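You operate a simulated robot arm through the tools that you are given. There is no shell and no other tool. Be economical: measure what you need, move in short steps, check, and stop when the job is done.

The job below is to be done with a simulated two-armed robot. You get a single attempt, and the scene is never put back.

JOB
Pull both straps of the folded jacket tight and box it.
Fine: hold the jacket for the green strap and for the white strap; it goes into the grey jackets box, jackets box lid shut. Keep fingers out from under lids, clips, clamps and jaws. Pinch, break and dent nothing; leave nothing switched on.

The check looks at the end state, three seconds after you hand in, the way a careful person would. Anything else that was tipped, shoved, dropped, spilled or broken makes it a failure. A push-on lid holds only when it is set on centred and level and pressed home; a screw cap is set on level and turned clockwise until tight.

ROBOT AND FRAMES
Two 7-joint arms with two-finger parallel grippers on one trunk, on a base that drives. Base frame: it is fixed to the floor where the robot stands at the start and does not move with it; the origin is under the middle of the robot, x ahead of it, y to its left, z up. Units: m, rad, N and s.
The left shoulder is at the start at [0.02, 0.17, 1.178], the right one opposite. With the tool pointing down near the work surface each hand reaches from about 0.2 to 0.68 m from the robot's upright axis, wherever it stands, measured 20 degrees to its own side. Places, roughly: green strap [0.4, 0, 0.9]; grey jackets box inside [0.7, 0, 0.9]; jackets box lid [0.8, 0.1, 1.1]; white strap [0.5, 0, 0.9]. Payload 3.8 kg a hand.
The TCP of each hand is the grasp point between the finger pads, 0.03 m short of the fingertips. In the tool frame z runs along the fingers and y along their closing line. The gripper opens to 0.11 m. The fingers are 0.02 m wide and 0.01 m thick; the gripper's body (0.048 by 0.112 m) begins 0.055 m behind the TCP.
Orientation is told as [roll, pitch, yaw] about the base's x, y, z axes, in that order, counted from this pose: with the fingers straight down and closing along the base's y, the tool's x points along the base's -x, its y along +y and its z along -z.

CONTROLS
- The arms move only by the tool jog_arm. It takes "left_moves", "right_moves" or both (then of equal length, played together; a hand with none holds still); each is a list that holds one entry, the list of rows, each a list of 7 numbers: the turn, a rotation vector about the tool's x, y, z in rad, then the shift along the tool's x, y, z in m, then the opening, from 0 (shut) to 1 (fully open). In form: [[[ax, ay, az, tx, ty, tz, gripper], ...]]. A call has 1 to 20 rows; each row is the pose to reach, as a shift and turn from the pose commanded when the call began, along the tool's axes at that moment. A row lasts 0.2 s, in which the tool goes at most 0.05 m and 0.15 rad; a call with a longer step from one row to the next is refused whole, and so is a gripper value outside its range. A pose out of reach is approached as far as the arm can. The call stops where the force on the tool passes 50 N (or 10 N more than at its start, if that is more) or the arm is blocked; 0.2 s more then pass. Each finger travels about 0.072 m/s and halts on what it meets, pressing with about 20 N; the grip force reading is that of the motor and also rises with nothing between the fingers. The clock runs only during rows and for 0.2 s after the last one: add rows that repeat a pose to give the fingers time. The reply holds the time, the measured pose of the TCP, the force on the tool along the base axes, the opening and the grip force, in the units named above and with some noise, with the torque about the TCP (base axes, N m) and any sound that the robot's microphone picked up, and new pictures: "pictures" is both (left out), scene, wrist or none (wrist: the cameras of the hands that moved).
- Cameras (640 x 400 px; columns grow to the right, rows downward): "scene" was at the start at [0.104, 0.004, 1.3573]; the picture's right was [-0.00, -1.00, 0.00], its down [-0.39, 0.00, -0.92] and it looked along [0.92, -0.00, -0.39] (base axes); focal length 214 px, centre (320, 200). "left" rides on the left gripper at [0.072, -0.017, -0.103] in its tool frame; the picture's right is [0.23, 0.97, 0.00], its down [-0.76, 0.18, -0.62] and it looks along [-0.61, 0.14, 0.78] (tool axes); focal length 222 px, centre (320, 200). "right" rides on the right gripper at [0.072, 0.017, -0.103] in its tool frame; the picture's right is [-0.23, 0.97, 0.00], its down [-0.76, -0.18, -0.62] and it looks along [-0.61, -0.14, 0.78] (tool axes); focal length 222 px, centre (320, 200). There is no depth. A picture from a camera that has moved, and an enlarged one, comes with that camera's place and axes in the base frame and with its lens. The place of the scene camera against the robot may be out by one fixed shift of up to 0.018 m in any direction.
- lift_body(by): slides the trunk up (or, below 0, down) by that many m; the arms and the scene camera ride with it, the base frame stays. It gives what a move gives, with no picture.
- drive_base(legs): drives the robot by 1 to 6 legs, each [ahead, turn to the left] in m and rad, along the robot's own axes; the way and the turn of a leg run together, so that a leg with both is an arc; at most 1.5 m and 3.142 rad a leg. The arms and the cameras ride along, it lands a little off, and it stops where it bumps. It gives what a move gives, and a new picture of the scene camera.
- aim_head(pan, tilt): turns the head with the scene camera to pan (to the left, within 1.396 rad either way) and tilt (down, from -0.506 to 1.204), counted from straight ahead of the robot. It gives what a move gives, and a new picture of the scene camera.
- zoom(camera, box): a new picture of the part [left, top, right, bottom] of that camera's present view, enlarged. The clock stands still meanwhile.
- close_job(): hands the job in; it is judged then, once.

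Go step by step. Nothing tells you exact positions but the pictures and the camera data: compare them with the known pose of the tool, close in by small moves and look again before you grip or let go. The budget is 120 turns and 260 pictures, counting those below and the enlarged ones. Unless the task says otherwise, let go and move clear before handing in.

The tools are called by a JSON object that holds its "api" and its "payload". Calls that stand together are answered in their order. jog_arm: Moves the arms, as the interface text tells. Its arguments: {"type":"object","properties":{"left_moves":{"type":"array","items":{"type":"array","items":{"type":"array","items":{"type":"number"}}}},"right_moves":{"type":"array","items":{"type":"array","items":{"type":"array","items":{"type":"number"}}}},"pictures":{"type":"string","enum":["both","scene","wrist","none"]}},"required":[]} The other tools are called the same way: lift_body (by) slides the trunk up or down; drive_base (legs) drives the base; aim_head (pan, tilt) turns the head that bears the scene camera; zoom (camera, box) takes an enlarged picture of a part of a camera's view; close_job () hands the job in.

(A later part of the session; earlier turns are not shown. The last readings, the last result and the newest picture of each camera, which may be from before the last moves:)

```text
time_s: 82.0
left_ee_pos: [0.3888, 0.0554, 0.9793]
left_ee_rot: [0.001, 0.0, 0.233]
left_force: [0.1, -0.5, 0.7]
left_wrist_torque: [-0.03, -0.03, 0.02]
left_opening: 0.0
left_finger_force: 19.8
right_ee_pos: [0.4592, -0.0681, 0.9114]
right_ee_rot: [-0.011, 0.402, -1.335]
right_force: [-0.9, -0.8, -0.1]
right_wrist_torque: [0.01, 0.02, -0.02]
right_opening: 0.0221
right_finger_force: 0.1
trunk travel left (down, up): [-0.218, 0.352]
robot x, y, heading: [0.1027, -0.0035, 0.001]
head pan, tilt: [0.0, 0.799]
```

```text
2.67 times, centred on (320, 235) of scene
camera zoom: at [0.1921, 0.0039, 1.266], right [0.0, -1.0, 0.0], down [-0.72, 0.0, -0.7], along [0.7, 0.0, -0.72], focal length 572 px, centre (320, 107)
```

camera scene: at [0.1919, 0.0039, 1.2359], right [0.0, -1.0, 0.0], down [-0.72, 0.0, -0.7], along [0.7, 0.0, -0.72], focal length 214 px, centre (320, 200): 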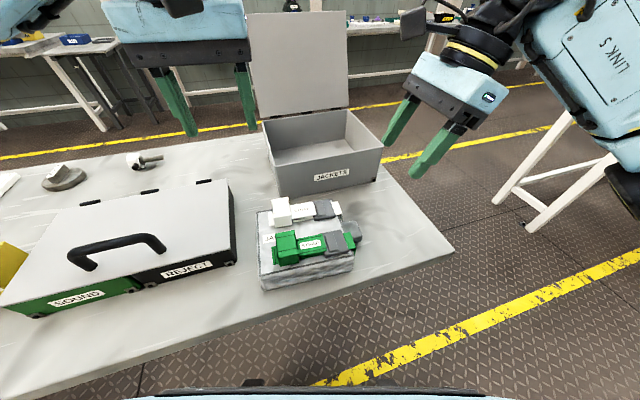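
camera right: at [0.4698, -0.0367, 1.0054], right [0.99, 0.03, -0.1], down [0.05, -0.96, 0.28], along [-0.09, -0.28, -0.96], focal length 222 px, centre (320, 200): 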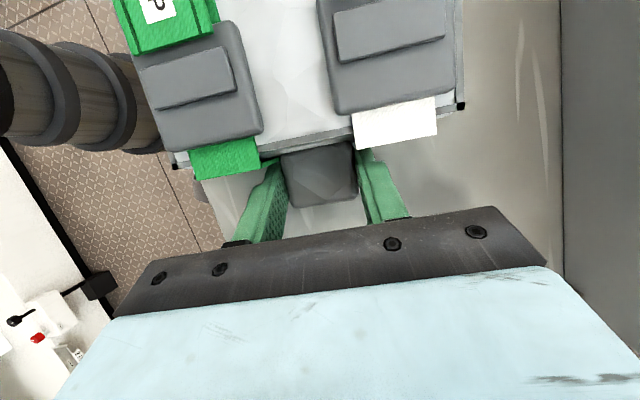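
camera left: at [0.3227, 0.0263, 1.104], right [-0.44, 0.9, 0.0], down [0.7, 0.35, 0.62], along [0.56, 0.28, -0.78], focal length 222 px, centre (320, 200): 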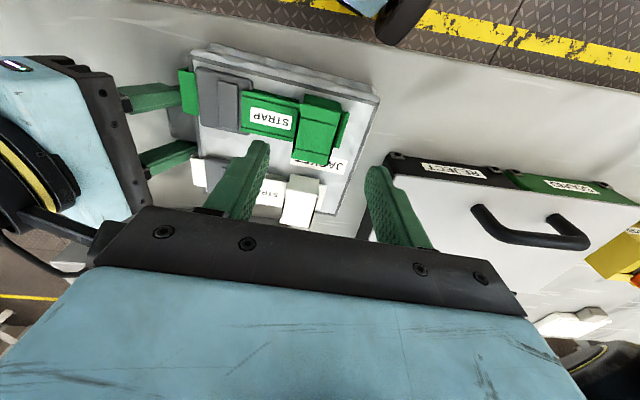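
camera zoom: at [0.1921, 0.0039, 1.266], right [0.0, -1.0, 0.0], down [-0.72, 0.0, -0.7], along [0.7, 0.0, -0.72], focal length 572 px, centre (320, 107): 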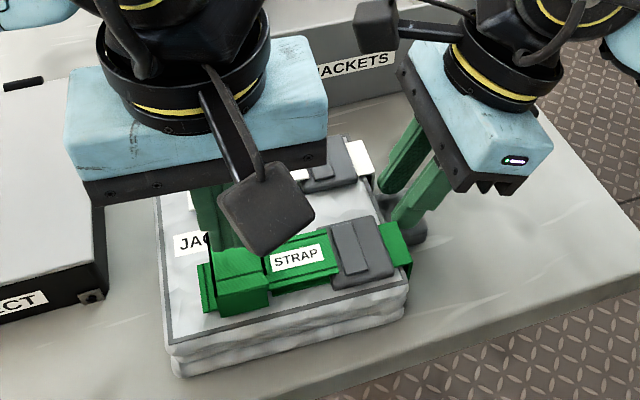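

Both grips slipped off upward because they were too shallow. I'll check the jacket and straps, then re-grip deeper.

{"api": "jog_arm", "payload": {"right_moves": [[[0, 0, 0, 0, 0, -0.02, 0.5], [0, -0.1, 0, 0, 0, -0.03, 0.7], [0, -0.2, 0, 0, 0, -0.03, 0.7], [0, -0.2, 0, 0, 0, -0.03, 0.7]]], "left_moves": [[[0, 0, 0, 0, 0, -0.02, 0], [0, 0, 0, 0, 0, -0.04, 0.3], [0, 0, 0, 0, 0, -0.05, 0.6], [0, 0, 0, 0, 0, -0.05, 0.6]]], "pictures": "wrist"}}

{"api": "zoom", "payload": {"camera": "left", "box": [150, 0, 410, 180]}}

{"api": "zoom", "payload": {"camera": "right", "box": [200, 40, 440, 190]}}

```text
time_s: 83.0
left_ee_pos: [0.3867, 0.0549, 1.0287]
left_ee_rot: [0.002, 0.0, 0.231]
left_force: [0.5, -0.6, -0.2]
left_wrist_torque: [-0.02, -0.01, 0.0]
left_opening: 0.0659
left_finger_force: 0.1
right_ee_pos: [0.4608, -0.0788, 0.9401]
right_ee_rot: [-0.008, 0.201, -1.336]
right_force: [-0.6, 1.1, -1.0]
right_wrist_torque: [-0.01, -0.01, -0.01]
right_opening: 0.077
right_finger_force: 0.1
trunk travel left (down, up): [-0.218, 0.352]
robot x, y, heading: [0.0963, -0.0008, -0.001]
head pan, tilt: [0.0, 0.799]
camera right: at [0.4673, -0.0244, 1.0555], right [1.0, 0.01, -0.05], down [0.04, -0.89, 0.46], along [-0.04, -0.46, -0.89], focal length 222 px, centre (320, 200)
camera left: at [0.321, 0.0218, 1.1319], right [-0.44, 0.9, 0.0], down [0.7, 0.35, 0.62], along [0.56, 0.28, -0.78], focal length 222 px, centre (320, 200)
```

right: 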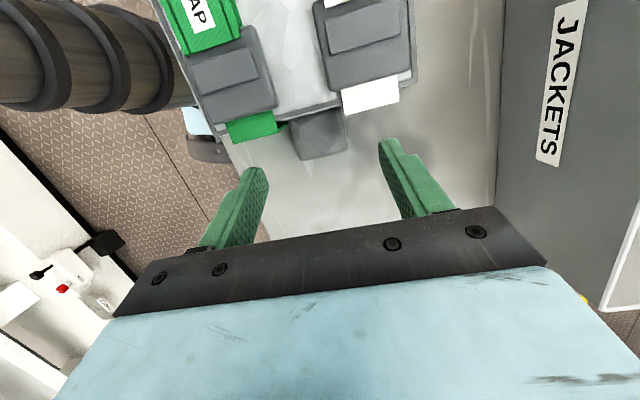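
left: 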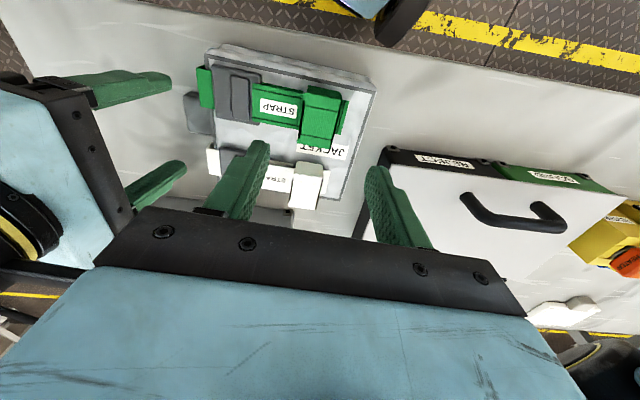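

```text
2.22 times, centred on (280, 90) of left
camera zoom: at [0.321, 0.0218, 1.1319], right [-0.44, 0.9, 0.0], down [0.7, 0.35, 0.62], along [0.56, 0.28, -0.78], focal length 494 px, centre (409, 444)
```

zoom: 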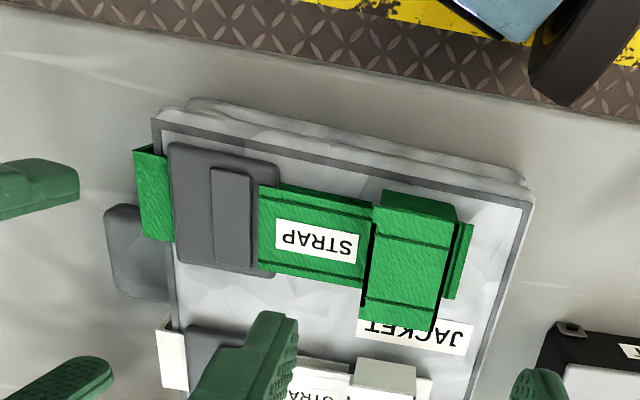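

```text
2.67 times, centred on (320, 115) of right
camera zoom: at [0.4673, -0.0244, 1.0555], right [1.0, 0.01, -0.05], down [0.04, -0.89, 0.46], along [-0.04, -0.46, -0.89], focal length 592 px, centre (320, 427)
```

zoom: 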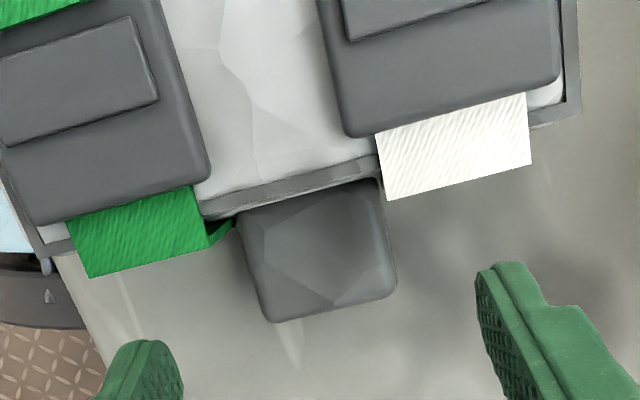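

{"api": "jog_arm", "payload": {"right_moves": [[[0, 0, 0, 0.003, 0.0006, 0.02, 0.7], [0, 0, 0, 0.003, 0.0006, 0.04, 0.7], [0, 0, 0, 0.003, 0.0006, 0.055, 0.7], [0, 0, 0, 0.003, 0.0006, 0.06, 0.7], [0, 0, 0, 0.003, 0.0006, 0.063, 0.7], [0, 0, 0, 0.003, 0.0006, 0.065, 0.7]]], "pictures": "none"}}

```text
time_s: 84.6
left_ee_pos: [0.3851, 0.0544, 1.0283]
left_ee_rot: [0.002, -0.001, 0.231]
left_force: [-0.8, 0.3, -0.4]
left_wrist_torque: [0.03, -0.02, 0.0]
left_opening: 0.066
left_finger_force: 0.1
right_ee_pos: [0.4586, -0.0651, 0.882]
right_ee_rot: [0.005, 0.204, -1.33]
right_force: [0.4, -4.3, 13.1]
right_wrist_torque: [-0.29, 0.55, 0.33]
right_opening: 0.077
right_finger_force: 0.6
trunk travel left (down, up): [-0.218, 0.352]
robot x, y, heading: [0.1028, -0.0009, -0.004]
head pan, tilt: [0.0, 0.799]
stopped in row 6 (right hand): the force on the tool passed its limit at 51 N (the readings are from after the stop); the commanded pose is now the measured one
```

{"api": "jog_arm", "payload": {"right_moves": [[[0, 0, 0, 0, 0, -0.002, 0.6], [0, 0, 0, 0, 0, -0.002, 0.4], [0, 0, 0, 0, 0, -0.002, 0.2], [0, 0, 0, 0, 0, -0.002, 0], [0, 0, 0, 0, 0, -0.002, 0], [0, 0, 0, 0, 0, -0.002, 0], [0, 0, 0, 0, 0, -0.002, 0]]], "left_moves": [[[0, 0, 0, 0, 0, 0.03, 0.6], [0, 0, 0, 0, 0, 0.05, 0.6], [0, 0, 0, 0, 0, 0.07, 0.6], [0, 0, 0, 0, 0, 0.08, 0.6], [0, 0, 0, 0, 0, 0.085, 0.6], [0, 0, 0, 0, 0, 0.089, 0.6], [0, 0, 0, 0, 0, 0.089, 0.6]]], "pictures": "none"}}

{"api": "zoom", "payload": {"camera": "left", "box": [140, 60, 420, 210]}}

{"api": "zoom", "payload": {"camera": "right", "box": [200, 60, 440, 210]}}

```text
time_s: 86.2
left_ee_pos: [0.3868, 0.0546, 0.9394]
left_ee_rot: [0.0, -0.001, 0.23]
left_force: [0.4, 0.4, 0.0]
left_wrist_torque: [-0.01, -0.02, -0.01]
left_opening: 0.066
left_finger_force: 0.0
right_ee_pos: [0.4591, -0.0641, 0.8815]
right_ee_rot: [-0.001, 0.202, -1.334]
right_force: [0.2, -0.4, -0.4]
right_wrist_torque: [-0.27, -0.09, 0.02]
right_opening: 0.0443
right_finger_force: 19.7
trunk travel left (down, up): [-0.218, 0.352]
robot x, y, heading: [0.1018, 0.0037, -0.002]
head pan, tilt: [0.0, 0.799]
```

```text
2.29 times, centred on (280, 135) of left
camera zoom: at [0.3209, 0.0216, 1.0427], right [-0.44, 0.9, 0.0], down [0.7, 0.35, 0.62], along [0.56, 0.28, -0.78], focal length 508 px, centre (411, 349)
```

zoom: 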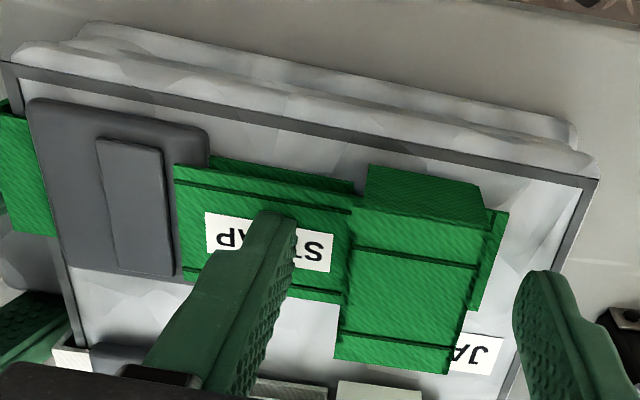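

```text
2.67 times, centred on (320, 135) of right
camera zoom: at [0.4645, -0.0101, 0.9978], right [1.0, 0.01, -0.05], down [0.03, -0.89, 0.46], along [-0.04, -0.46, -0.89], focal length 592 px, centre (320, 373)
```

zoom: 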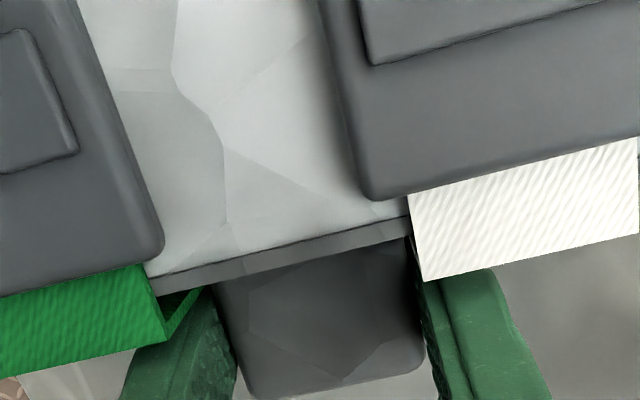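

{"api": "jog_arm", "payload": {"left_moves": [[[0, 0, 0, 0, 0, 0.001, 0.45], [0, 0, 0, 0, 0, 0.001, 0.3], [0, 0, 0, 0, 0, 0.001, 0.1], [0, 0, 0, 0, 0, 0.001, 0], [0, 0, 0, 0, 0.001, 0.001, 0], [0, 0, 0, 0, 0.001, 0.001, 0]]], "pictures": "none"}}

{"api": "lift_body", "payload": {"by": 0.008}}

```text
time_s: 87.6
left_ee_pos: [0.3871, 0.0552, 0.9384]
left_ee_rot: [-0.002, -0.001, 0.232]
left_force: [9.2, -10.4, -3.9]
left_wrist_torque: [-0.23, -0.22, 0.3]
left_opening: 0.0298
left_finger_force: 19.9
right_ee_pos: [0.4579, -0.0629, 0.882]
right_ee_rot: [-0.001, 0.206, -1.331]
right_force: [-8.7, 9.8, 3.3]
right_wrist_torque: [0.16, 0.11, 0.09]
right_opening: 0.0442
right_finger_force: 20.0
trunk travel left (down, up): [-0.218, 0.352]
robot x, y, heading: [0.0975, -0.0015, -0.001]
head pan, tilt: [0.0, 0.799]
```

```text
time_s: 88.2
left_ee_pos: [0.3884, 0.055, 0.947]
left_ee_rot: [-0.002, -0.002, 0.234]
left_force: [12.6, -13.2, -8.8]
left_wrist_torque: [-0.26, -0.37, 0.38]
left_opening: 0.0295
left_finger_force: 19.7
right_ee_pos: [0.4578, -0.0628, 0.8907]
right_ee_rot: [-0.002, 0.205, -1.331]
right_force: [-13.1, 13.3, 6.0]
right_wrist_torque: [0.36, 0.2, 0.22]
right_opening: 0.0443
right_finger_force: 19.6
trunk travel left (down, up): [-0.226, 0.344]
robot x, y, heading: [0.0983, 0.0002, 0.002]
head pan, tilt: [0.0, 0.799]
```

{"api": "jog_arm", "payload": {"left_moves": [[[0, 0, 0, -0.0007, -0.0008, 0, 0], [0, 0, 0, -0.0007, -0.0008, 0, 0]]], "pictures": "none"}}

{"api": "lift_body", "payload": {"by": 0.012}}

{"api": "zoom", "payload": {"camera": "scene", "box": [220, 160, 420, 310]}}

```text
time_s: 88.8
left_ee_pos: [0.3885, 0.054, 0.947]
left_ee_rot: [-0.001, 0.001, 0.234]
left_force: [13.6, -11.0, -11.8]
left_wrist_torque: [-0.12, -0.35, 0.41]
left_opening: 0.0297
left_finger_force: 19.7
right_ee_pos: [0.4588, -0.063, 0.8901]
right_ee_rot: [-0.001, 0.205, -1.331]
right_force: [-13.0, 11.5, 9.0]
right_wrist_torque: [0.58, 0.34, 0.3]
right_opening: 0.044
right_finger_force: 19.8
trunk travel left (down, up): [-0.226, 0.344]
robot x, y, heading: [0.1014, -0.0025, 0.0]
head pan, tilt: [0.0, 0.799]
```

```text
time_s: 89.4
left_ee_pos: [0.3884, 0.0545, 0.9594]
left_ee_rot: [-0.002, -0.001, 0.232]
left_force: [13.5, -11.0, -10.8]
left_wrist_torque: [-0.1, -0.38, 0.43]
left_opening: 0.0297
left_finger_force: 19.4
right_ee_pos: [0.4594, -0.0629, 0.903]
right_ee_rot: [-0.003, 0.204, -1.333]
right_force: [-13.7, 10.8, 8.4]
right_wrist_torque: [0.6, 0.39, 0.37]
right_opening: 0.0439
right_finger_force: 19.7
trunk travel left (down, up): [-0.238, 0.332]
robot x, y, heading: [0.1037, -0.0006, -0.001]
head pan, tilt: [0.0, 0.799]
```

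```text
2.67 times, centred on (320, 235) of scene
camera zoom: at [0.1923, 0.0036, 1.2859], right [0.0, -1.0, 0.0], down [-0.72, 0.0, -0.7], along [0.7, 0.0, -0.72], focal length 572 px, centre (320, 107)
```

zoom: 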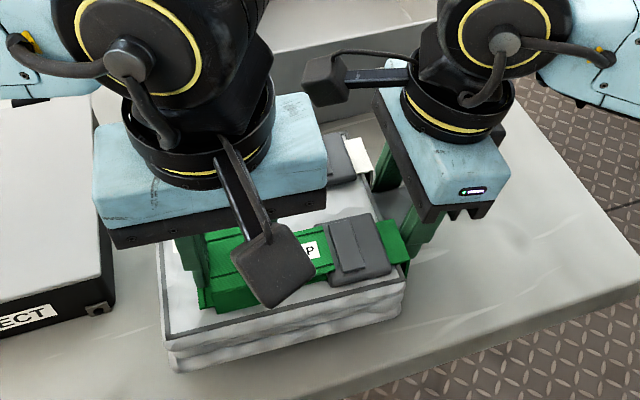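

{"api": "jog_arm", "payload": {"left_moves": [[[0, 0, 0, -0.001, 0, 0.001, 0], [0, 0, 0, -0.001, 0, 0.001, 0]]], "pictures": "none"}}

{"api": "lift_body", "payload": {"by": 0.05}}

```text
time_s: 90.0
left_ee_pos: [0.388, 0.055, 0.9584]
left_ee_rot: [-0.003, -0.001, 0.23]
left_force: [9.6, -11.7, -4.0]
left_wrist_torque: [-0.37, -0.33, 0.29]
left_opening: 0.0296
left_finger_force: 19.9
right_ee_pos: [0.4596, -0.0636, 0.9022]
right_ee_rot: [-0.001, 0.202, -1.334]
right_force: [-9.4, 11.7, 1.7]
right_wrist_torque: [-0.1, 0.01, 0.07]
right_opening: 0.0442
right_finger_force: 19.9
trunk travel left (down, up): [-0.238, 0.332]
robot x, y, heading: [0.0972, -0.0014, 0.007]
head pan, tilt: [0.0, 0.799]
```

```text
time_s: 90.9
left_ee_pos: [0.3887, 0.0555, 1.0087]
left_ee_rot: [0.0, -0.001, 0.23]
left_force: [8.3, -9.7, -1.5]
left_wrist_torque: [-0.5, -0.15, 0.24]
left_opening: 0.0298
left_finger_force: 20.6
right_ee_pos: [0.46, -0.0643, 0.9511]
right_ee_rot: [-0.002, 0.203, -1.333]
right_force: [-8.0, 10.3, -3.4]
right_wrist_torque: [-0.31, -0.26, 0.02]
right_opening: 0.0439
right_finger_force: 19.7
trunk travel left (down, up): [-0.288, 0.282]
robot x, y, heading: [0.1033, -0.0018, 0.002]
head pan, tilt: [0.0, 0.799]
```

{"api": "lift_body", "payload": {"by": 0.085}}

{"api": "aim_head", "payload": {"pan": 0, "tilt": 0.75}}

```text
time_s: 92.1
left_ee_pos: [0.3895, 0.056, 1.0931]
left_ee_rot: [0.001, 0.001, 0.232]
left_force: [7.6, -6.2, 0.4]
left_wrist_torque: [-0.39, -0.25, 0.33]
left_opening: 0.0297
left_finger_force: 19.8
right_ee_pos: [0.4593, -0.0627, 1.0364]
right_ee_rot: [-0.003, 0.204, -1.332]
right_force: [-7.7, 5.9, -1.5]
right_wrist_torque: [-0.21, -0.27, 0.17]
right_opening: 0.0441
right_finger_force: 20.1
trunk travel left (down, up): [-0.373, 0.197]
robot x, y, heading: [0.0961, 0.0015, -0.004]
head pan, tilt: [0.0, 0.799]
```

```text
time_s: 92.7
left_ee_pos: [0.3883, 0.0561, 1.0924]
left_ee_rot: [-0.001, -0.001, 0.233]
left_force: [7.3, -5.2, -0.7]
left_wrist_torque: [-0.38, -0.24, 0.37]
left_opening: 0.0295
left_finger_force: 20.4
right_ee_pos: [0.4587, -0.0634, 1.0371]
right_ee_rot: [-0.001, 0.204, -1.334]
right_force: [-8.5, 5.8, -1.4]
right_wrist_torque: [-0.16, -0.2, 0.19]
right_opening: 0.044
right_finger_force: 19.6
trunk travel left (down, up): [-0.373, 0.197]
robot x, y, heading: [0.1011, -0.0021, 0.002]
head pan, tilt: [0.0, 0.75]
camera scene: at [0.1943, 0.0036, 1.4249], right [0.0, -1.0, 0.0], down [-0.68, 0.0, -0.73], along [0.73, 0.0, -0.68], focal length 214 px, centre (320, 200)
```

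scene: 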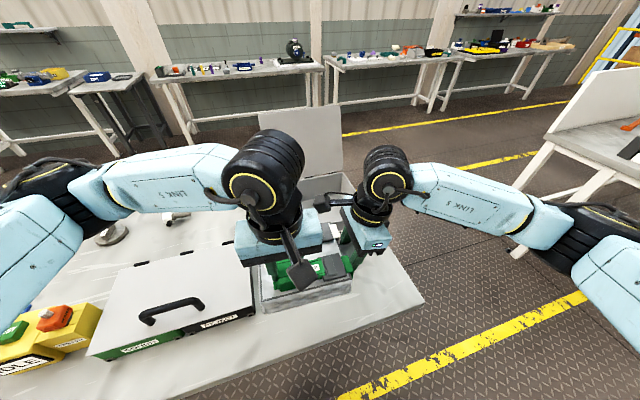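

{"api": "jog_arm", "payload": {"left_moves": [[[0, 0, 0, -0.0144, -0.0043, 0, 0], [0, 0, 0, -0.0288, -0.0086, 0, 0], [0, 0, 0, -0.0432, -0.0129, 0, 0], [0, 0, 0, -0.0576, -0.0172, 0, 0], [0, 0, 0, -0.072, -0.0215, 0, 0], [0, 0, 0, -0.0864, -0.0258, 0, 0], [0, 0, 0, -0.1008, -0.0301, 0, 0], [0, 0, 0, -0.1152, -0.0344, 0, 0], [0, 0, 0, -0.1152, -0.0344, 0, 0]]], "right_moves": [[[0, 0, 0, -0.0043, 0.01438, -0.0009, 0], [0, 0, 0, -0.0086, 0.02875, -0.0018, 0], [0, 0, 0, -0.0129, 0.04313, -0.0027, 0], [0, 0, 0, -0.0172, 0.0575, -0.0036, 0], [0, 0, 0, -0.0215, 0.07188, -0.0044, 0], [0, 0, 0, -0.0258, 0.08625, -0.0053, 0], [0, 0, 0, -0.0301, 0.10063, -0.0062, 0], [0, 0, 0, -0.0344, 0.115, -0.0071, 0], [0, 0, 0, -0.0344, 0.115, -0.0071, 0]]], "pictures": "both"}}

```text
time_s: 94.7
left_ee_pos: [0.5095, 0.0482, 1.0934]
left_ee_rot: [0.0, 0.0, 0.23]
left_force: [8.7, -2.0, -1.4]
left_wrist_torque: [-0.29, -0.35, 0.42]
left_opening: 0.0296
left_finger_force: 20.2
right_ee_pos: [0.579, -0.072, 1.0369]
right_ee_rot: [-0.002, 0.204, -1.333]
right_force: [-7.9, 3.1, -0.1]
right_wrist_torque: [0.23, 0.0, 0.38]
right_opening: 0.0438
right_finger_force: 20.3
trunk travel left (down, up): [-0.373, 0.197]
robot x, y, heading: [0.1027, 0.0015, 0.002]
head pan, tilt: [0.0, 0.75]
camera scene: at [0.194, 0.0036, 1.425], right [0.0, -1.0, 0.0], down [-0.68, 0.0, -0.73], along [0.73, 0.0, -0.68], focal length 214 px, centre (320, 200)
camera right: at [0.5845, -0.0173, 1.1532], right [1.0, 0.01, -0.05], down [0.03, -0.89, 0.46], along [-0.04, -0.46, -0.89], focal length 222 px, centre (320, 200)
camera left: at [0.4427, 0.0148, 1.1962], right [-0.44, 0.9, 0.0], down [0.7, 0.35, 0.62], along [0.56, 0.28, -0.78], focal length 222 px, centre (320, 200)
```

scene: 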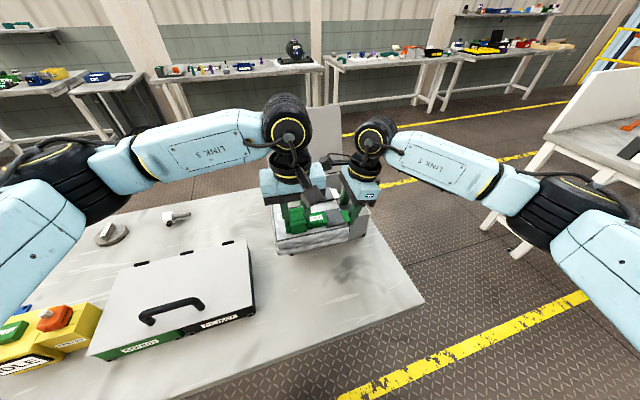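
right: 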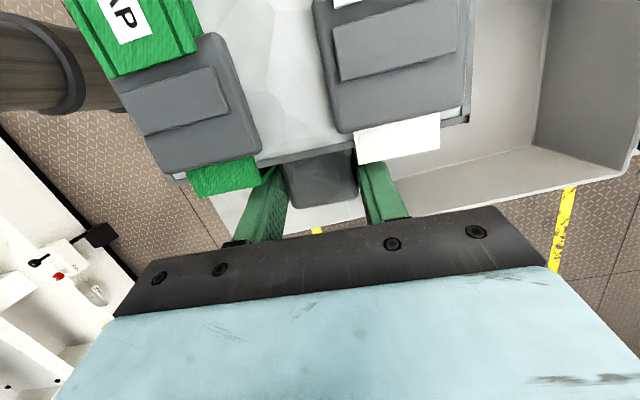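
left: 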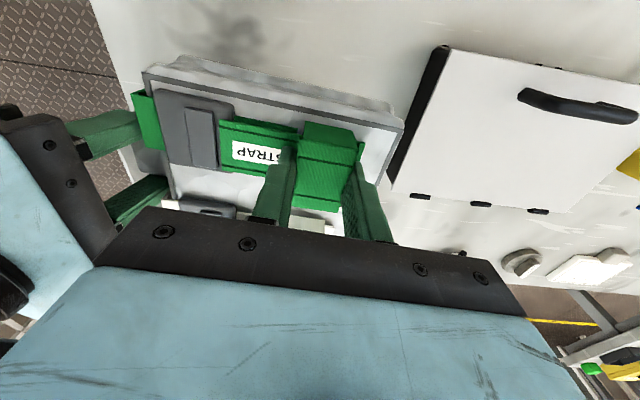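

{"api": "zoom", "payload": {"camera": "right", "box": [380, 0, 640, 220]}}

```text
1.82 times, centred on (510, 110) of right
camera zoom: at [0.5845, -0.0173, 1.1532], right [1.0, 0.01, -0.05], down [0.03, -0.89, 0.46], along [-0.04, -0.46, -0.89], focal length 404 px, centre (-26, 364)
```

zoom: 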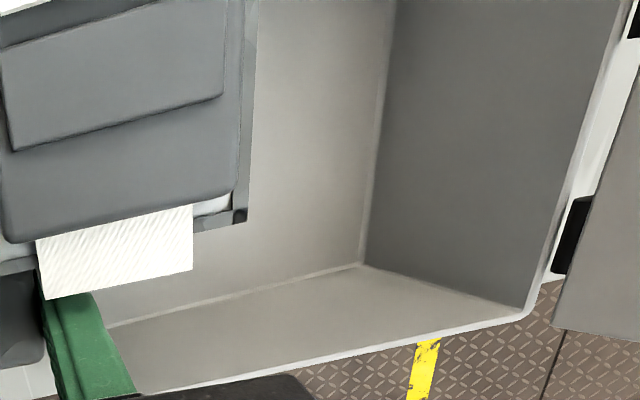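

{"api": "jog_arm", "payload": {"left_moves": [[[0, 0, 0, -0.01433, -0.00384, 0, 0], [0, 0, 0, -0.02867, -0.00769, 0, 0], [0, 0, 0, -0.043, -0.01153, 0, 0], [0, 0, 0, -0.05733, -0.01538, 0, 0], [0, 0, 0, -0.07167, -0.01922, 0, 0], [0, 0, 0, -0.086, -0.02307, 0, 0], [0, 0, 0, -0.10033, -0.02691, 0, 0], [0, 0, 0, -0.11467, -0.03076, 0, 0], [0, 0, 0, -0.129, -0.0346, 0, 0], [0, 0, 0, -0.129, -0.0346, 0, 0]]], "right_moves": [[[0, 0, 0, -0.00384, 0.01431, -0.0008, 0], [0, 0, 0, -0.00769, 0.02862, -0.0016, 0], [0, 0, 0, -0.01153, 0.04293, -0.0024, 0], [0, 0, 0, -0.01538, 0.05724, -0.0032, 0], [0, 0, 0, -0.01922, 0.07156, -0.004, 0], [0, 0, 0, -0.02307, 0.08587, -0.0048, 0], [0, 0, 0, -0.02691, 0.10018, -0.0056, 0], [0, 0, 0, -0.03076, 0.11449, -0.0064, 0], [0, 0, 0, -0.0346, 0.1288, -0.0072, 0], [0, 0, 0, -0.0346, 0.1288, -0.0072, 0]]], "pictures": "both"}}

{"api": "zoom", "payload": {"camera": "right", "box": [120, 0, 560, 230]}}

```text
time_s: 96.9
left_ee_pos: [0.643, 0.0433, 1.0934]
left_ee_rot: [0.001, 0.001, 0.231]
left_force: [4.3, -3.2, -0.7]
left_wrist_torque: [-0.34, -0.04, 0.37]
left_opening: 0.0297
left_finger_force: 19.9
right_ee_pos: [0.7126, -0.076, 1.0377]
right_ee_rot: [-0.002, 0.204, -1.334]
right_force: [-5.2, 2.9, -1.4]
right_wrist_torque: [0.05, -0.19, -0.12]
right_opening: 0.0438
right_finger_force: 20.0
trunk travel left (down, up): [-0.373, 0.197]
robot x, y, heading: [0.1019, -0.004, 0.005]
head pan, tilt: [0.0, 0.75]
camera scene: at [0.1942, 0.0032, 1.4249], right [0.0, -1.0, 0.0], down [-0.68, 0.0, -0.73], along [0.73, 0.0, -0.68], focal length 214 px, centre (320, 200)
camera right: at [0.718, -0.0219, 1.1534], right [1.0, 0.01, -0.05], down [0.03, -0.89, 0.46], along [-0.04, -0.46, -0.89], focal length 222 px, centre (320, 200)
camera left: at [0.5763, 0.0106, 1.1964], right [-0.44, 0.9, 0.0], down [0.7, 0.35, 0.62], along [0.56, 0.28, -0.78], focal length 222 px, centre (320, 200)
```

scene: 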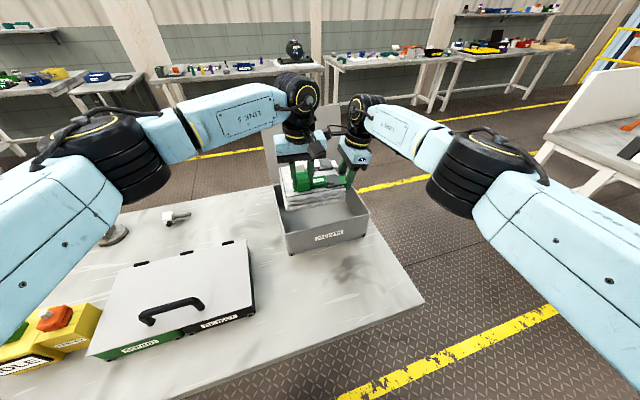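
right: 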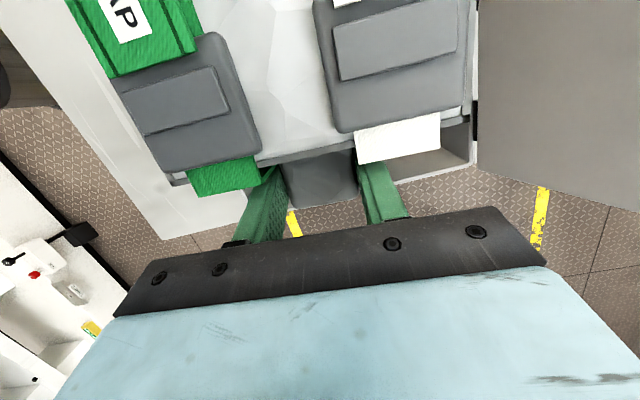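
left: 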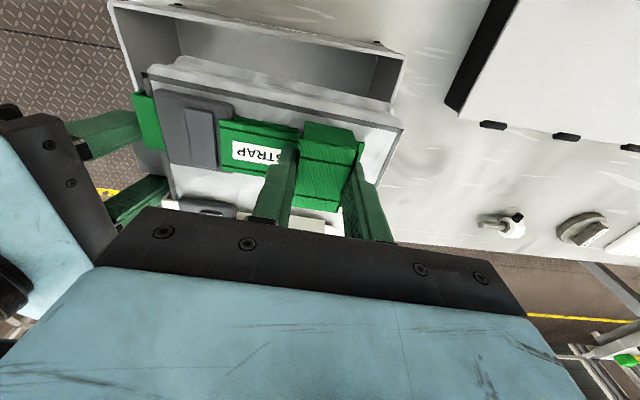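

```text
1.45 times, centred on (340, 115) of right
camera zoom: at [0.718, -0.0219, 1.1534], right [1.0, 0.01, -0.05], down [0.03, -0.89, 0.46], along [-0.04, -0.46, -0.89], focal length 323 px, centre (291, 324)
```

zoom: 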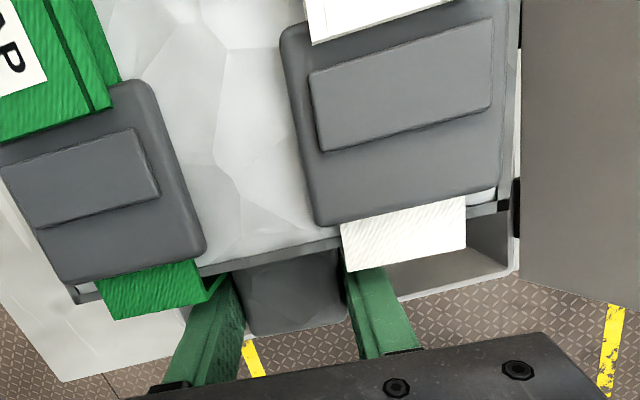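

{"api": "jog_arm", "payload": {"left_moves": [[[0, 0, 0, 0, 0.004, 0, 0], [0, 0, 0, 0, 0.004, 0, 0]]], "right_moves": [[[0, 0, 0, 0.004, 0, 0.0008, 0], [0, 0, 0, 0.004, 0, 0.0008, 0]]], "pictures": "none"}}

{"api": "lift_body", "payload": {"by": -0.08}}

{"api": "zoom", "payload": {"camera": "right", "box": [120, 0, 560, 230]}}

{"api": "zoom", "payload": {"camera": "left", "box": [60, 0, 480, 240]}}

```text
time_s: 97.5
left_ee_pos: [0.6427, 0.0489, 1.0932]
left_ee_rot: [0.0, 0.0, 0.231]
left_force: [4.5, -4.5, -2.8]
left_wrist_torque: [-0.38, 0.03, 0.23]
left_opening: 0.0294
left_finger_force: 19.9
right_ee_pos: [0.7117, -0.0717, 1.0371]
right_ee_rot: [-0.002, 0.202, -1.335]
right_force: [-4.3, 3.4, 0.2]
right_wrist_torque: [0.19, -0.09, 0.03]
right_opening: 0.0436
right_finger_force: 20.1
trunk travel left (down, up): [-0.373, 0.197]
robot x, y, heading: [0.0988, 0.0008, 0.002]
head pan, tilt: [0.0, 0.75]
```

```text
time_s: 98.7
left_ee_pos: [0.641, 0.0478, 1.0134]
left_ee_rot: [-0.001, 0.0, 0.23]
left_force: [5.1, -5.4, -2.9]
left_wrist_torque: [-0.33, -0.14, 0.27]
left_opening: 0.0294
left_finger_force: 19.8
right_ee_pos: [0.7122, -0.0718, 0.9582]
right_ee_rot: [-0.002, 0.203, -1.333]
right_force: [-5.6, 4.2, -0.3]
right_wrist_torque: [0.25, 0.02, 0.05]
right_opening: 0.044
right_finger_force: 19.9
trunk travel left (down, up): [-0.293, 0.277]
robot x, y, heading: [0.0981, -0.0007, 0.001]
head pan, tilt: [0.0, 0.75]
```

```text
1.45 times, centred on (340, 115) of right
camera zoom: at [0.717, -0.0175, 1.0735], right [1.0, 0.01, -0.05], down [0.03, -0.89, 0.46], along [-0.04, -0.46, -0.89], focal length 323 px, centre (291, 324)
```

zoom: 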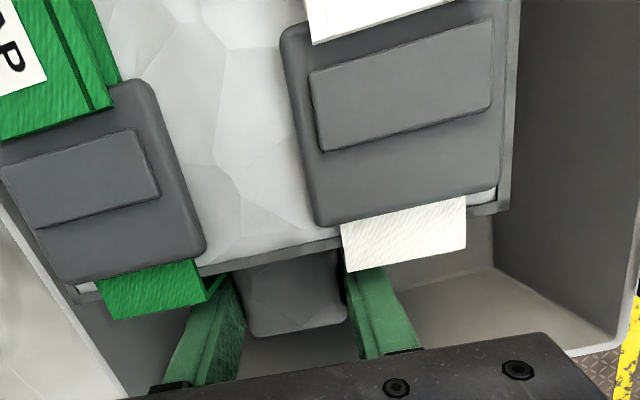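

```text
1.52 times, centred on (270, 120) of left
camera zoom: at [0.5753, 0.015, 1.1165], right [-0.44, 0.9, 0.0], down [0.7, 0.35, 0.62], along [0.56, 0.28, -0.78], focal length 338 px, centre (396, 322)
```

zoom: 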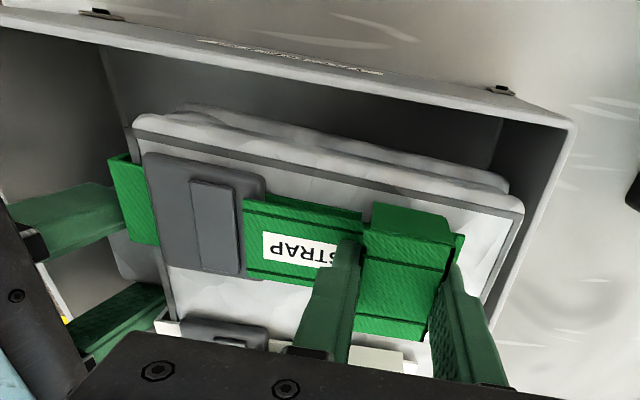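

{"api": "lift_body", "payload": {"by": -0.055}}

{"api": "zoom", "payload": {"camera": "right", "box": [120, 0, 560, 230]}}

{"api": "zoom", "payload": {"camera": "left", "box": [60, 0, 480, 240]}}

```text
time_s: 99.7
left_ee_pos: [0.6422, 0.0488, 0.9616]
left_ee_rot: [-0.004, -0.004, 0.233]
left_force: [9.6, -4.0, 4.5]
left_wrist_torque: [-0.58, -0.6, 0.48]
left_opening: 0.0299
left_finger_force: 19.9
right_ee_pos: [0.7124, -0.0718, 0.9064]
right_ee_rot: [0.005, 0.199, -1.329]
right_force: [0.2, 3.2, 22.7]
right_wrist_torque: [-2.14, 0.08, 0.9]
right_opening: 0.0439
right_finger_force: 19.9
trunk travel left (down, up): [-0.238, 0.332]
robot x, y, heading: [0.0989, -0.0003, -0.0]
head pan, tilt: [0.0, 0.75]
```

```text
1.45 times, centred on (340, 115) of right
camera zoom: at [0.7166, -0.0174, 1.022], right [1.0, 0.01, -0.04], down [0.03, -0.89, 0.46], along [-0.03, -0.46, -0.89], focal length 323 px, centre (291, 324)
```

zoom: 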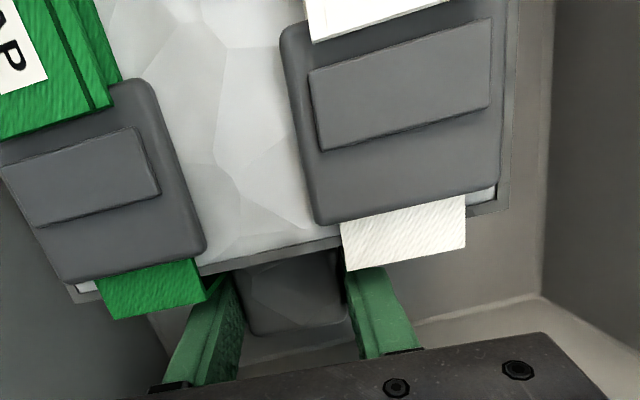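

```text
1.52 times, centred on (270, 120) of left
camera zoom: at [0.5747, 0.0154, 1.0633], right [-0.45, 0.9, 0.0], down [0.7, 0.35, 0.63], along [0.56, 0.28, -0.78], focal length 338 px, centre (396, 322)
```

zoom: 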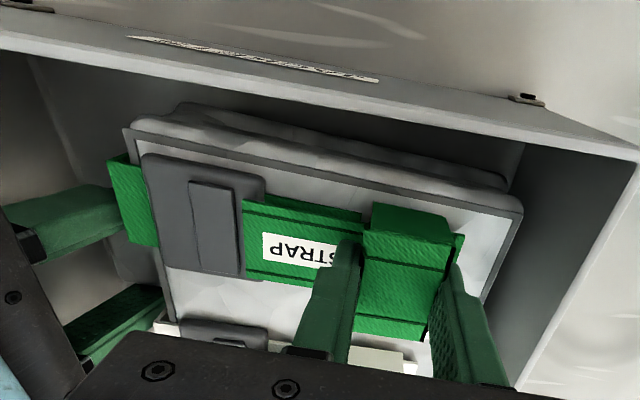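

{"api": "zoom", "payload": {"camera": "scene", "box": [240, 90, 420, 260]}}

{"api": "zoom", "payload": {"camera": "right", "box": [0, 100, 640, 400]}}

```text
2.35 times, centred on (330, 175) of scene
camera zoom: at [0.1929, 0.004, 1.2904], right [0.0, -1.0, 0.0], down [-0.68, 0.0, -0.73], along [0.73, 0.0, -0.68], focal length 505 px, centre (296, 259)
```

zoom: 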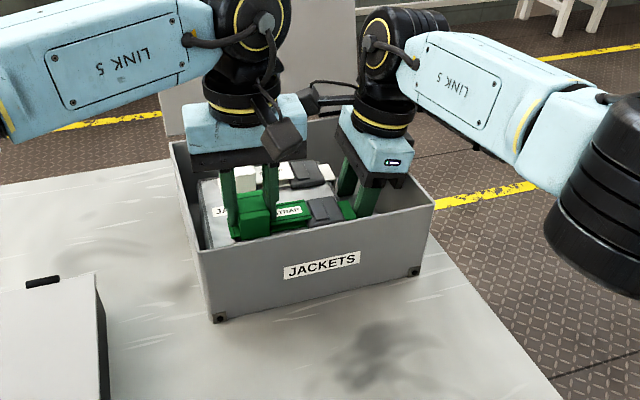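

```text
1.00 times, centred on (320, 250) of right (not enlarged: the box is as wide or as high as the picture)
camera zoom: at [0.7166, -0.0174, 1.022], right [1.0, 0.01, -0.04], down [0.03, -0.89, 0.46], along [-0.03, -0.46, -0.89], focal length 222 px, centre (320, 150)
```

zoom: 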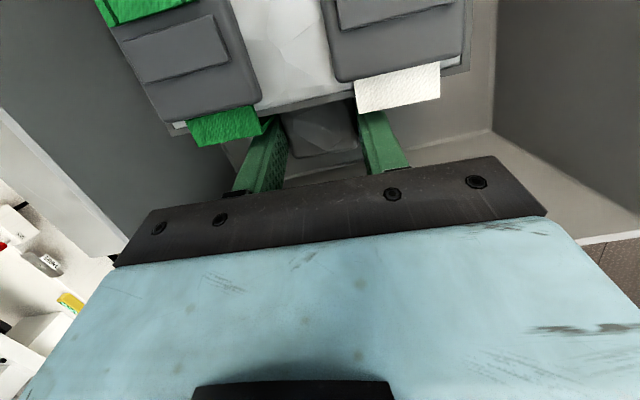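

{"api": "lift_body", "payload": {"by": 0.012}}

{"api": "zoom", "payload": {"camera": "right", "box": [0, 60, 320, 260]}}

```text
time_s: 100.3
left_ee_pos: [0.6412, 0.0475, 0.9691]
left_ee_rot: [0.003, 0.002, 0.231]
left_force: [6.9, -4.7, -8.0]
left_wrist_torque: [-0.19, -0.09, 0.25]
left_opening: 0.0292
left_finger_force: 20.2
right_ee_pos: [0.7119, -0.07, 0.9139]
right_ee_rot: [-0.004, 0.204, -1.336]
right_force: [-6.5, 3.5, 5.8]
right_wrist_torque: [0.63, 0.3, 0.1]
right_opening: 0.0439
right_finger_force: 20.1
trunk travel left (down, up): [-0.25, 0.32]
robot x, y, heading: [0.0997, 0.0002, 0.002]
head pan, tilt: [0.0, 0.75]
```

```text
2.00 times, centred on (160, 160) of right
camera zoom: at [0.7171, -0.0175, 1.029], right [1.0, 0.01, -0.05], down [0.03, -0.89, 0.46], along [-0.04, -0.46, -0.89], focal length 444 px, centre (640, 280)
```

zoom: 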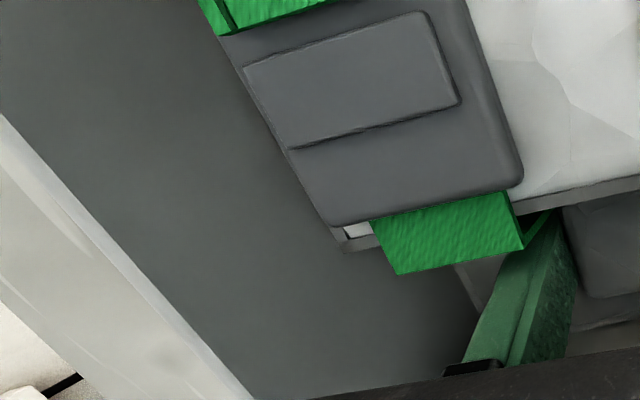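

{"api": "jog_arm", "payload": {"left_moves": [[[0, 0, 0, 0.0001, 0.003, 0, 0], [0, 0, 0, 0.0003, 0.0059, 0, 0], [0, 0, 0, 0.0003, 0.0059, 0, 0]]], "right_moves": [[[0, -0.04, 0, 0.003, -0.0001, 0.0006, 0], [0, -0.08, 0, 0.0058, -0.0003, 0.0012, 0], [0, -0.08, 0, 0.0058, -0.0003, 0.0012, 0]]], "pictures": "none"}}

{"api": "lift_body", "payload": {"by": -0.015}}

```text
time_s: 101.1
left_ee_pos: [0.6391, 0.0536, 0.971]
left_ee_rot: [0.0, -0.001, 0.231]
left_force: [8.2, -6.7, -5.8]
left_wrist_torque: [-0.4, -0.14, 0.36]
left_opening: 0.0295
left_finger_force: 20.4
right_ee_pos: [0.7096, -0.0653, 0.914]
right_ee_rot: [-0.002, 0.125, -1.334]
right_force: [-8.3, 6.2, 4.5]
right_wrist_torque: [0.57, 0.12, 0.19]
right_opening: 0.0437
right_finger_force: 19.5
trunk travel left (down, up): [-0.25, 0.32]
robot x, y, heading: [0.1011, 0.0008, -0.004]
head pan, tilt: [0.0, 0.75]
```

```text
time_s: 101.7
left_ee_pos: [0.6393, 0.0547, 0.9549]
left_ee_rot: [0.001, 0.0, 0.229]
left_force: [6.8, -7.0, -6.6]
left_wrist_torque: [-0.37, -0.22, 0.32]
left_opening: 0.0297
left_finger_force: 19.8
right_ee_pos: [0.7099, -0.0651, 0.8998]
right_ee_rot: [-0.002, 0.125, -1.332]
right_force: [-8.4, 7.0, 3.4]
right_wrist_torque: [0.32, 0.12, 0.08]
right_opening: 0.0439
right_finger_force: 20.0
trunk travel left (down, up): [-0.235, 0.335]
robot x, y, heading: [0.098, -0.0037, -0.002]
head pan, tilt: [0.0, 0.75]
```

Now it passes freely. I'll lower the rest in small steps until the floor takes the weight.

{"api": "lift_body", "payload": {"by": -0.01}}

{"api": "lift_body", "payload": {"by": -0.005}}

```text
time_s: 102.3
left_ee_pos: [0.6398, 0.0531, 0.9457]
left_ee_rot: [-0.003, 0.0, 0.231]
left_force: [8.0, -8.4, -1.6]
left_wrist_torque: [-0.43, -0.15, 0.34]
left_opening: 0.0295
left_finger_force: 19.9
right_ee_pos: [0.7114, -0.0656, 0.8878]
right_ee_rot: [-0.002, 0.123, -1.334]
right_force: [-8.7, 9.1, 1.0]
right_wrist_torque: [0.18, -0.01, 0.08]
right_opening: 0.0438
right_finger_force: 20.2
trunk travel left (down, up): [-0.225, 0.345]
robot x, y, heading: [0.0981, -0.0017, -0.002]
head pan, tilt: [0.0, 0.75]
```

```text
time_s: 102.8
left_ee_pos: [0.6407, 0.0526, 0.9446]
left_ee_rot: [-0.005, -0.007, 0.233]
left_force: [13.5, -8.7, 23.9]
left_wrist_torque: [-0.19, -0.13, 0.26]
left_opening: 0.0299
left_finger_force: 20.3
right_ee_pos: [0.7099, -0.0653, 0.8871]
right_ee_rot: [0.005, 0.123, -1.331]
right_force: [-3.6, 7.2, 14.3]
right_wrist_torque: [0.15, 0.51, 0.39]
right_opening: 0.0438
right_finger_force: 19.8
trunk travel left (down, up): [-0.22, 0.35]
robot x, y, heading: [0.0979, -0.0002, 0.003]
head pan, tilt: [0.0, 0.75]
```

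{"api": "lift_body", "payload": {"by": 0.003}}

{"api": "jog_arm", "payload": {"left_moves": [[[0, 0, 0, 0, 0, 0, 0.3], [0, 0, 0, 0, 0, 0, 0.6], [0, 0, 0, 0, 0, 0, 0.6], [0, 0, 0, 0, 0, -0.03, 0.6], [0, 0, 0, 0, 0, -0.07, 0.6], [0, 0, 0, 0, 0, -0.11, 0.6], [0, 0, 0, 0, 0, -0.15, 0.6]]], "right_moves": [[[0, 0, 0, 0, 0, 0, 0.45], [0, 0, 0, 0, 0, 0, 0.6], [0, 0, 0, 0, 0, 0, 0.65], [0, 0, 0, 0, 0, -0.03, 0.65], [0, 0, 0, 0, 0, -0.07, 0.65], [0, 0, 0, 0, 0, -0.11, 0.65], [0, 0, 0, 0, 0, -0.15, 0.65]]], "pictures": "both"}}

{"api": "zoom", "payload": {"camera": "left", "box": [60, 0, 480, 240]}}

{"api": "zoom", "payload": {"camera": "right", "box": [120, 0, 560, 230]}}

```text
time_s: 103.3
left_ee_pos: [0.6387, 0.053, 0.9443]
left_ee_rot: [-0.003, -0.003, 0.231]
left_force: [14.0, -10.7, 19.6]
left_wrist_torque: [-0.15, -0.45, 0.26]
left_opening: 0.0294
left_finger_force: 20.0
right_ee_pos: [0.7087, -0.0667, 0.8875]
right_ee_rot: [0.0, 0.124, -1.334]
right_force: [-2.1, 8.9, 5.4]
right_wrist_torque: [-0.02, -0.42, -0.08]
right_opening: 0.0438
right_finger_force: 19.7
trunk travel left (down, up): [-0.223, 0.347]
robot x, y, heading: [0.1011, -0.0034, 0.0]
head pan, tilt: [0.0, 0.75]
```

```text
time_s: 104.9
left_ee_pos: [0.6381, 0.054, 1.0946]
left_ee_rot: [0.002, -0.001, 0.23]
left_force: [-0.1, 0.3, 0.1]
left_wrist_torque: [-0.02, 0.02, 0.01]
left_opening: 0.066
left_finger_force: 0.0
right_ee_pos: [0.7129, -0.0829, 1.0364]
right_ee_rot: [-0.001, 0.124, -1.331]
right_force: [0.0, -0.8, 0.6]
right_wrist_torque: [0.01, -0.05, -0.01]
right_opening: 0.0717
right_finger_force: 0.0
trunk travel left (down, up): [-0.223, 0.347]
robot x, y, heading: [0.0947, -0.0001, -0.001]
head pan, tilt: [0.0, 0.75]
camera scene: at [0.193, 0.0048, 1.2751], right [0.0, -1.0, 0.0], down [-0.68, 0.0, -0.73], along [0.73, 0.0, -0.68], focal length 214 px, centre (320, 200)
camera right: at [0.7162, -0.0197, 1.1486], right [1.0, 0.01, -0.03], down [0.02, -0.85, 0.53], along [-0.02, -0.53, -0.85], focal length 222 px, centre (320, 200)
camera left: at [0.572, 0.0215, 1.1972], right [-0.44, 0.9, 0.0], down [0.7, 0.35, 0.62], along [0.56, 0.28, -0.78], focal length 222 px, centre (320, 200)
```

scene: 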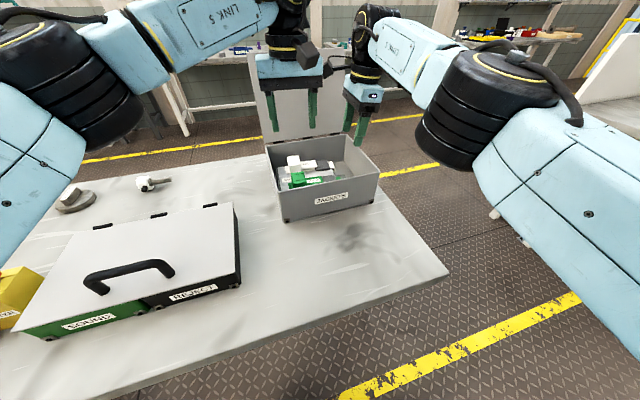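
right: 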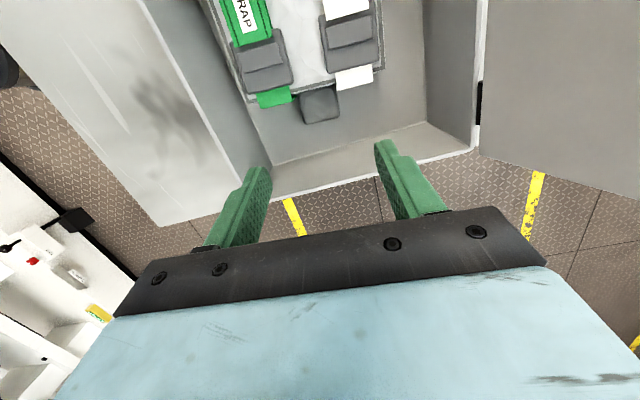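
left: 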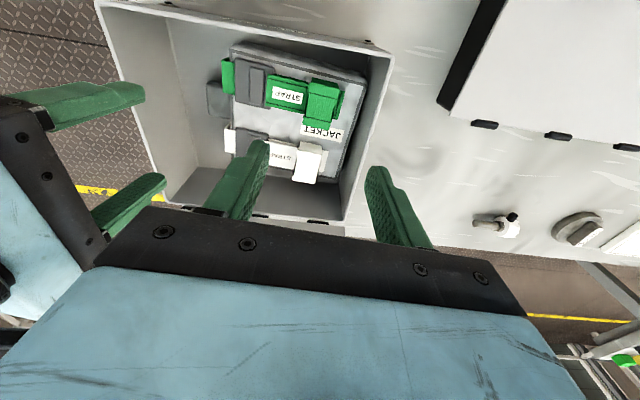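

```text
1.52 times, centred on (270, 120) of left
camera zoom: at [0.572, 0.0215, 1.1972], right [-0.44, 0.9, 0.0], down [0.7, 0.35, 0.62], along [0.56, 0.28, -0.78], focal length 338 px, centre (396, 322)
```

zoom: 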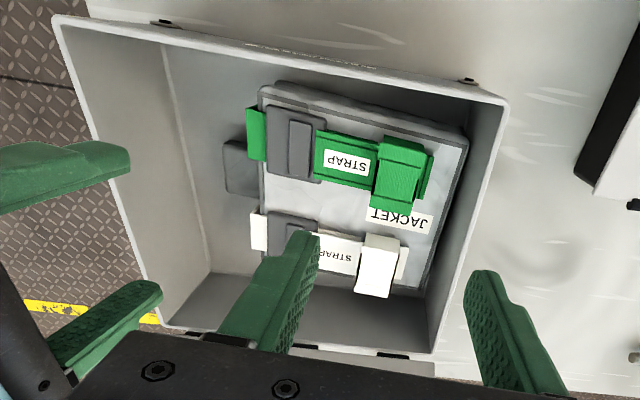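

```text
1.45 times, centred on (340, 115) of right
camera zoom: at [0.7162, -0.0197, 1.1486], right [1.0, 0.01, -0.03], down [0.02, -0.85, 0.53], along [-0.02, -0.53, -0.85], focal length 323 px, centre (291, 324)
```

zoom: 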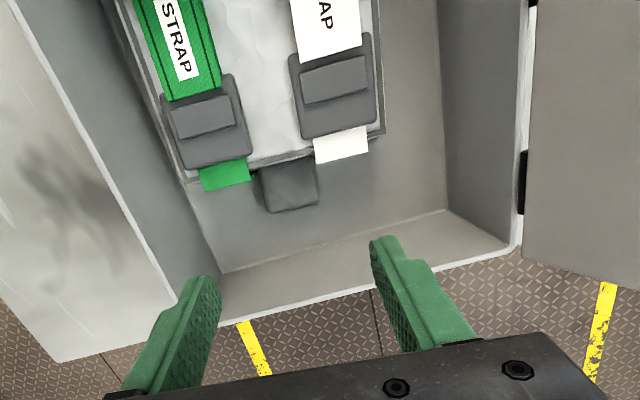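

The jacket lies flat in the box with both straps still tight. Next is the lid: I'll retract the right hand and bring the closed left fingers up, pitched forward, so they can reach over to the outer (back) side of the lid.

{"api": "jog_arm", "payload": {"left_moves": [[[0, 0, 0, 0, 0, -0.04, 0.3], [0, -0.12, 0, 0, 0, -0.08, 0], [0, -0.24, 0, 0, 0.01, -0.11, 0], [0, -0.36, 0, 0, 0.02, -0.14, 0], [0, -0.48, 0, 0, 0.03, -0.17, 0], [0, -0.6, 0, 0, 0.04, -0.185, 0], [0, -0.7, 0, 0, 0.05, -0.185, 0], [0, -0.8, 0, 0, 0.06, -0.185, 0]]], "right_moves": [[[0, 0, 0, -0.005, -0.01, -0.03, 0.5], [0, 0, 0, -0.02, -0.04, -0.05, 0.3], [0, 0, 0, -0.04, -0.07, -0.06, 0.2], [0, 0, 0, -0.06, -0.1, -0.065, 0.2], [0, 0, 0, -0.08, -0.13, -0.065, 0.2], [0, 0, 0, -0.1, -0.16, -0.065, 0.2], [0, 0, 0, -0.12, -0.1956, -0.065, 0.2], [0, 0, 0, -0.12, -0.1956, -0.065, 0.2]]], "pictures": "none"}}

{"api": "aim_head", "payload": {"pan": 0, "tilt": 0.35}}

```text
time_s: 106.7
left_ee_pos: [0.6262, 0.1146, 1.2781]
left_ee_rot: [0.001, -0.8, 0.233]
left_force: [0.7, 0.7, 0.4]
left_wrist_torque: [0.01, -0.01, -0.01]
left_opening: 0.0
left_finger_force: 20.4
right_ee_pos: [0.5544, -0.2523, 1.0868]
right_ee_rot: [-0.001, 0.122, -1.334]
right_force: [0.8, 0.0, -0.1]
right_wrist_torque: [-0.02, 0.03, 0.0]
right_opening: 0.0222
right_finger_force: 0.1
right hand out of reach, approached as far as the arm can: row 2, 3
trunk travel left (down, up): [-0.223, 0.347]
robot x, y, heading: [0.1026, 0.0014, -0.001]
head pan, tilt: [0.0, 0.75]
```

```text
time_s: 107.6
left_ee_pos: [0.6261, 0.1115, 1.2777]
left_ee_rot: [-0.001, -0.799, 0.231]
left_force: [-0.4, 0.1, -0.1]
left_wrist_torque: [0.01, 0.0, 0.0]
left_opening: 0.0001
left_finger_force: 19.6
right_ee_pos: [0.5547, -0.2533, 1.0875]
right_ee_rot: [-0.002, 0.121, -1.333]
right_force: [-0.9, 0.6, 0.3]
right_wrist_torque: [0.0, -0.02, 0.0]
right_opening: 0.022
right_finger_force: 0.2
trunk travel left (down, up): [-0.223, 0.347]
robot x, y, heading: [0.1016, -0.0062, -0.001]
head pan, tilt: [0.0, 0.351]
camera scene: at [0.2044, 0.0036, 1.3105], right [0.0, -1.0, 0.0], down [-0.34, 0.0, -0.94], along [0.94, 0.0, -0.34], focal length 214 px, centre (320, 200)
```

scene: 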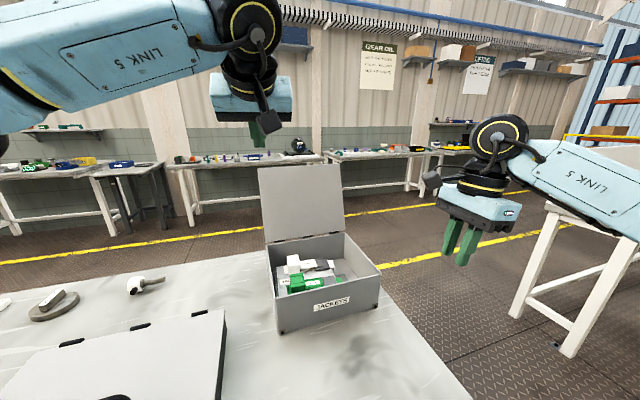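

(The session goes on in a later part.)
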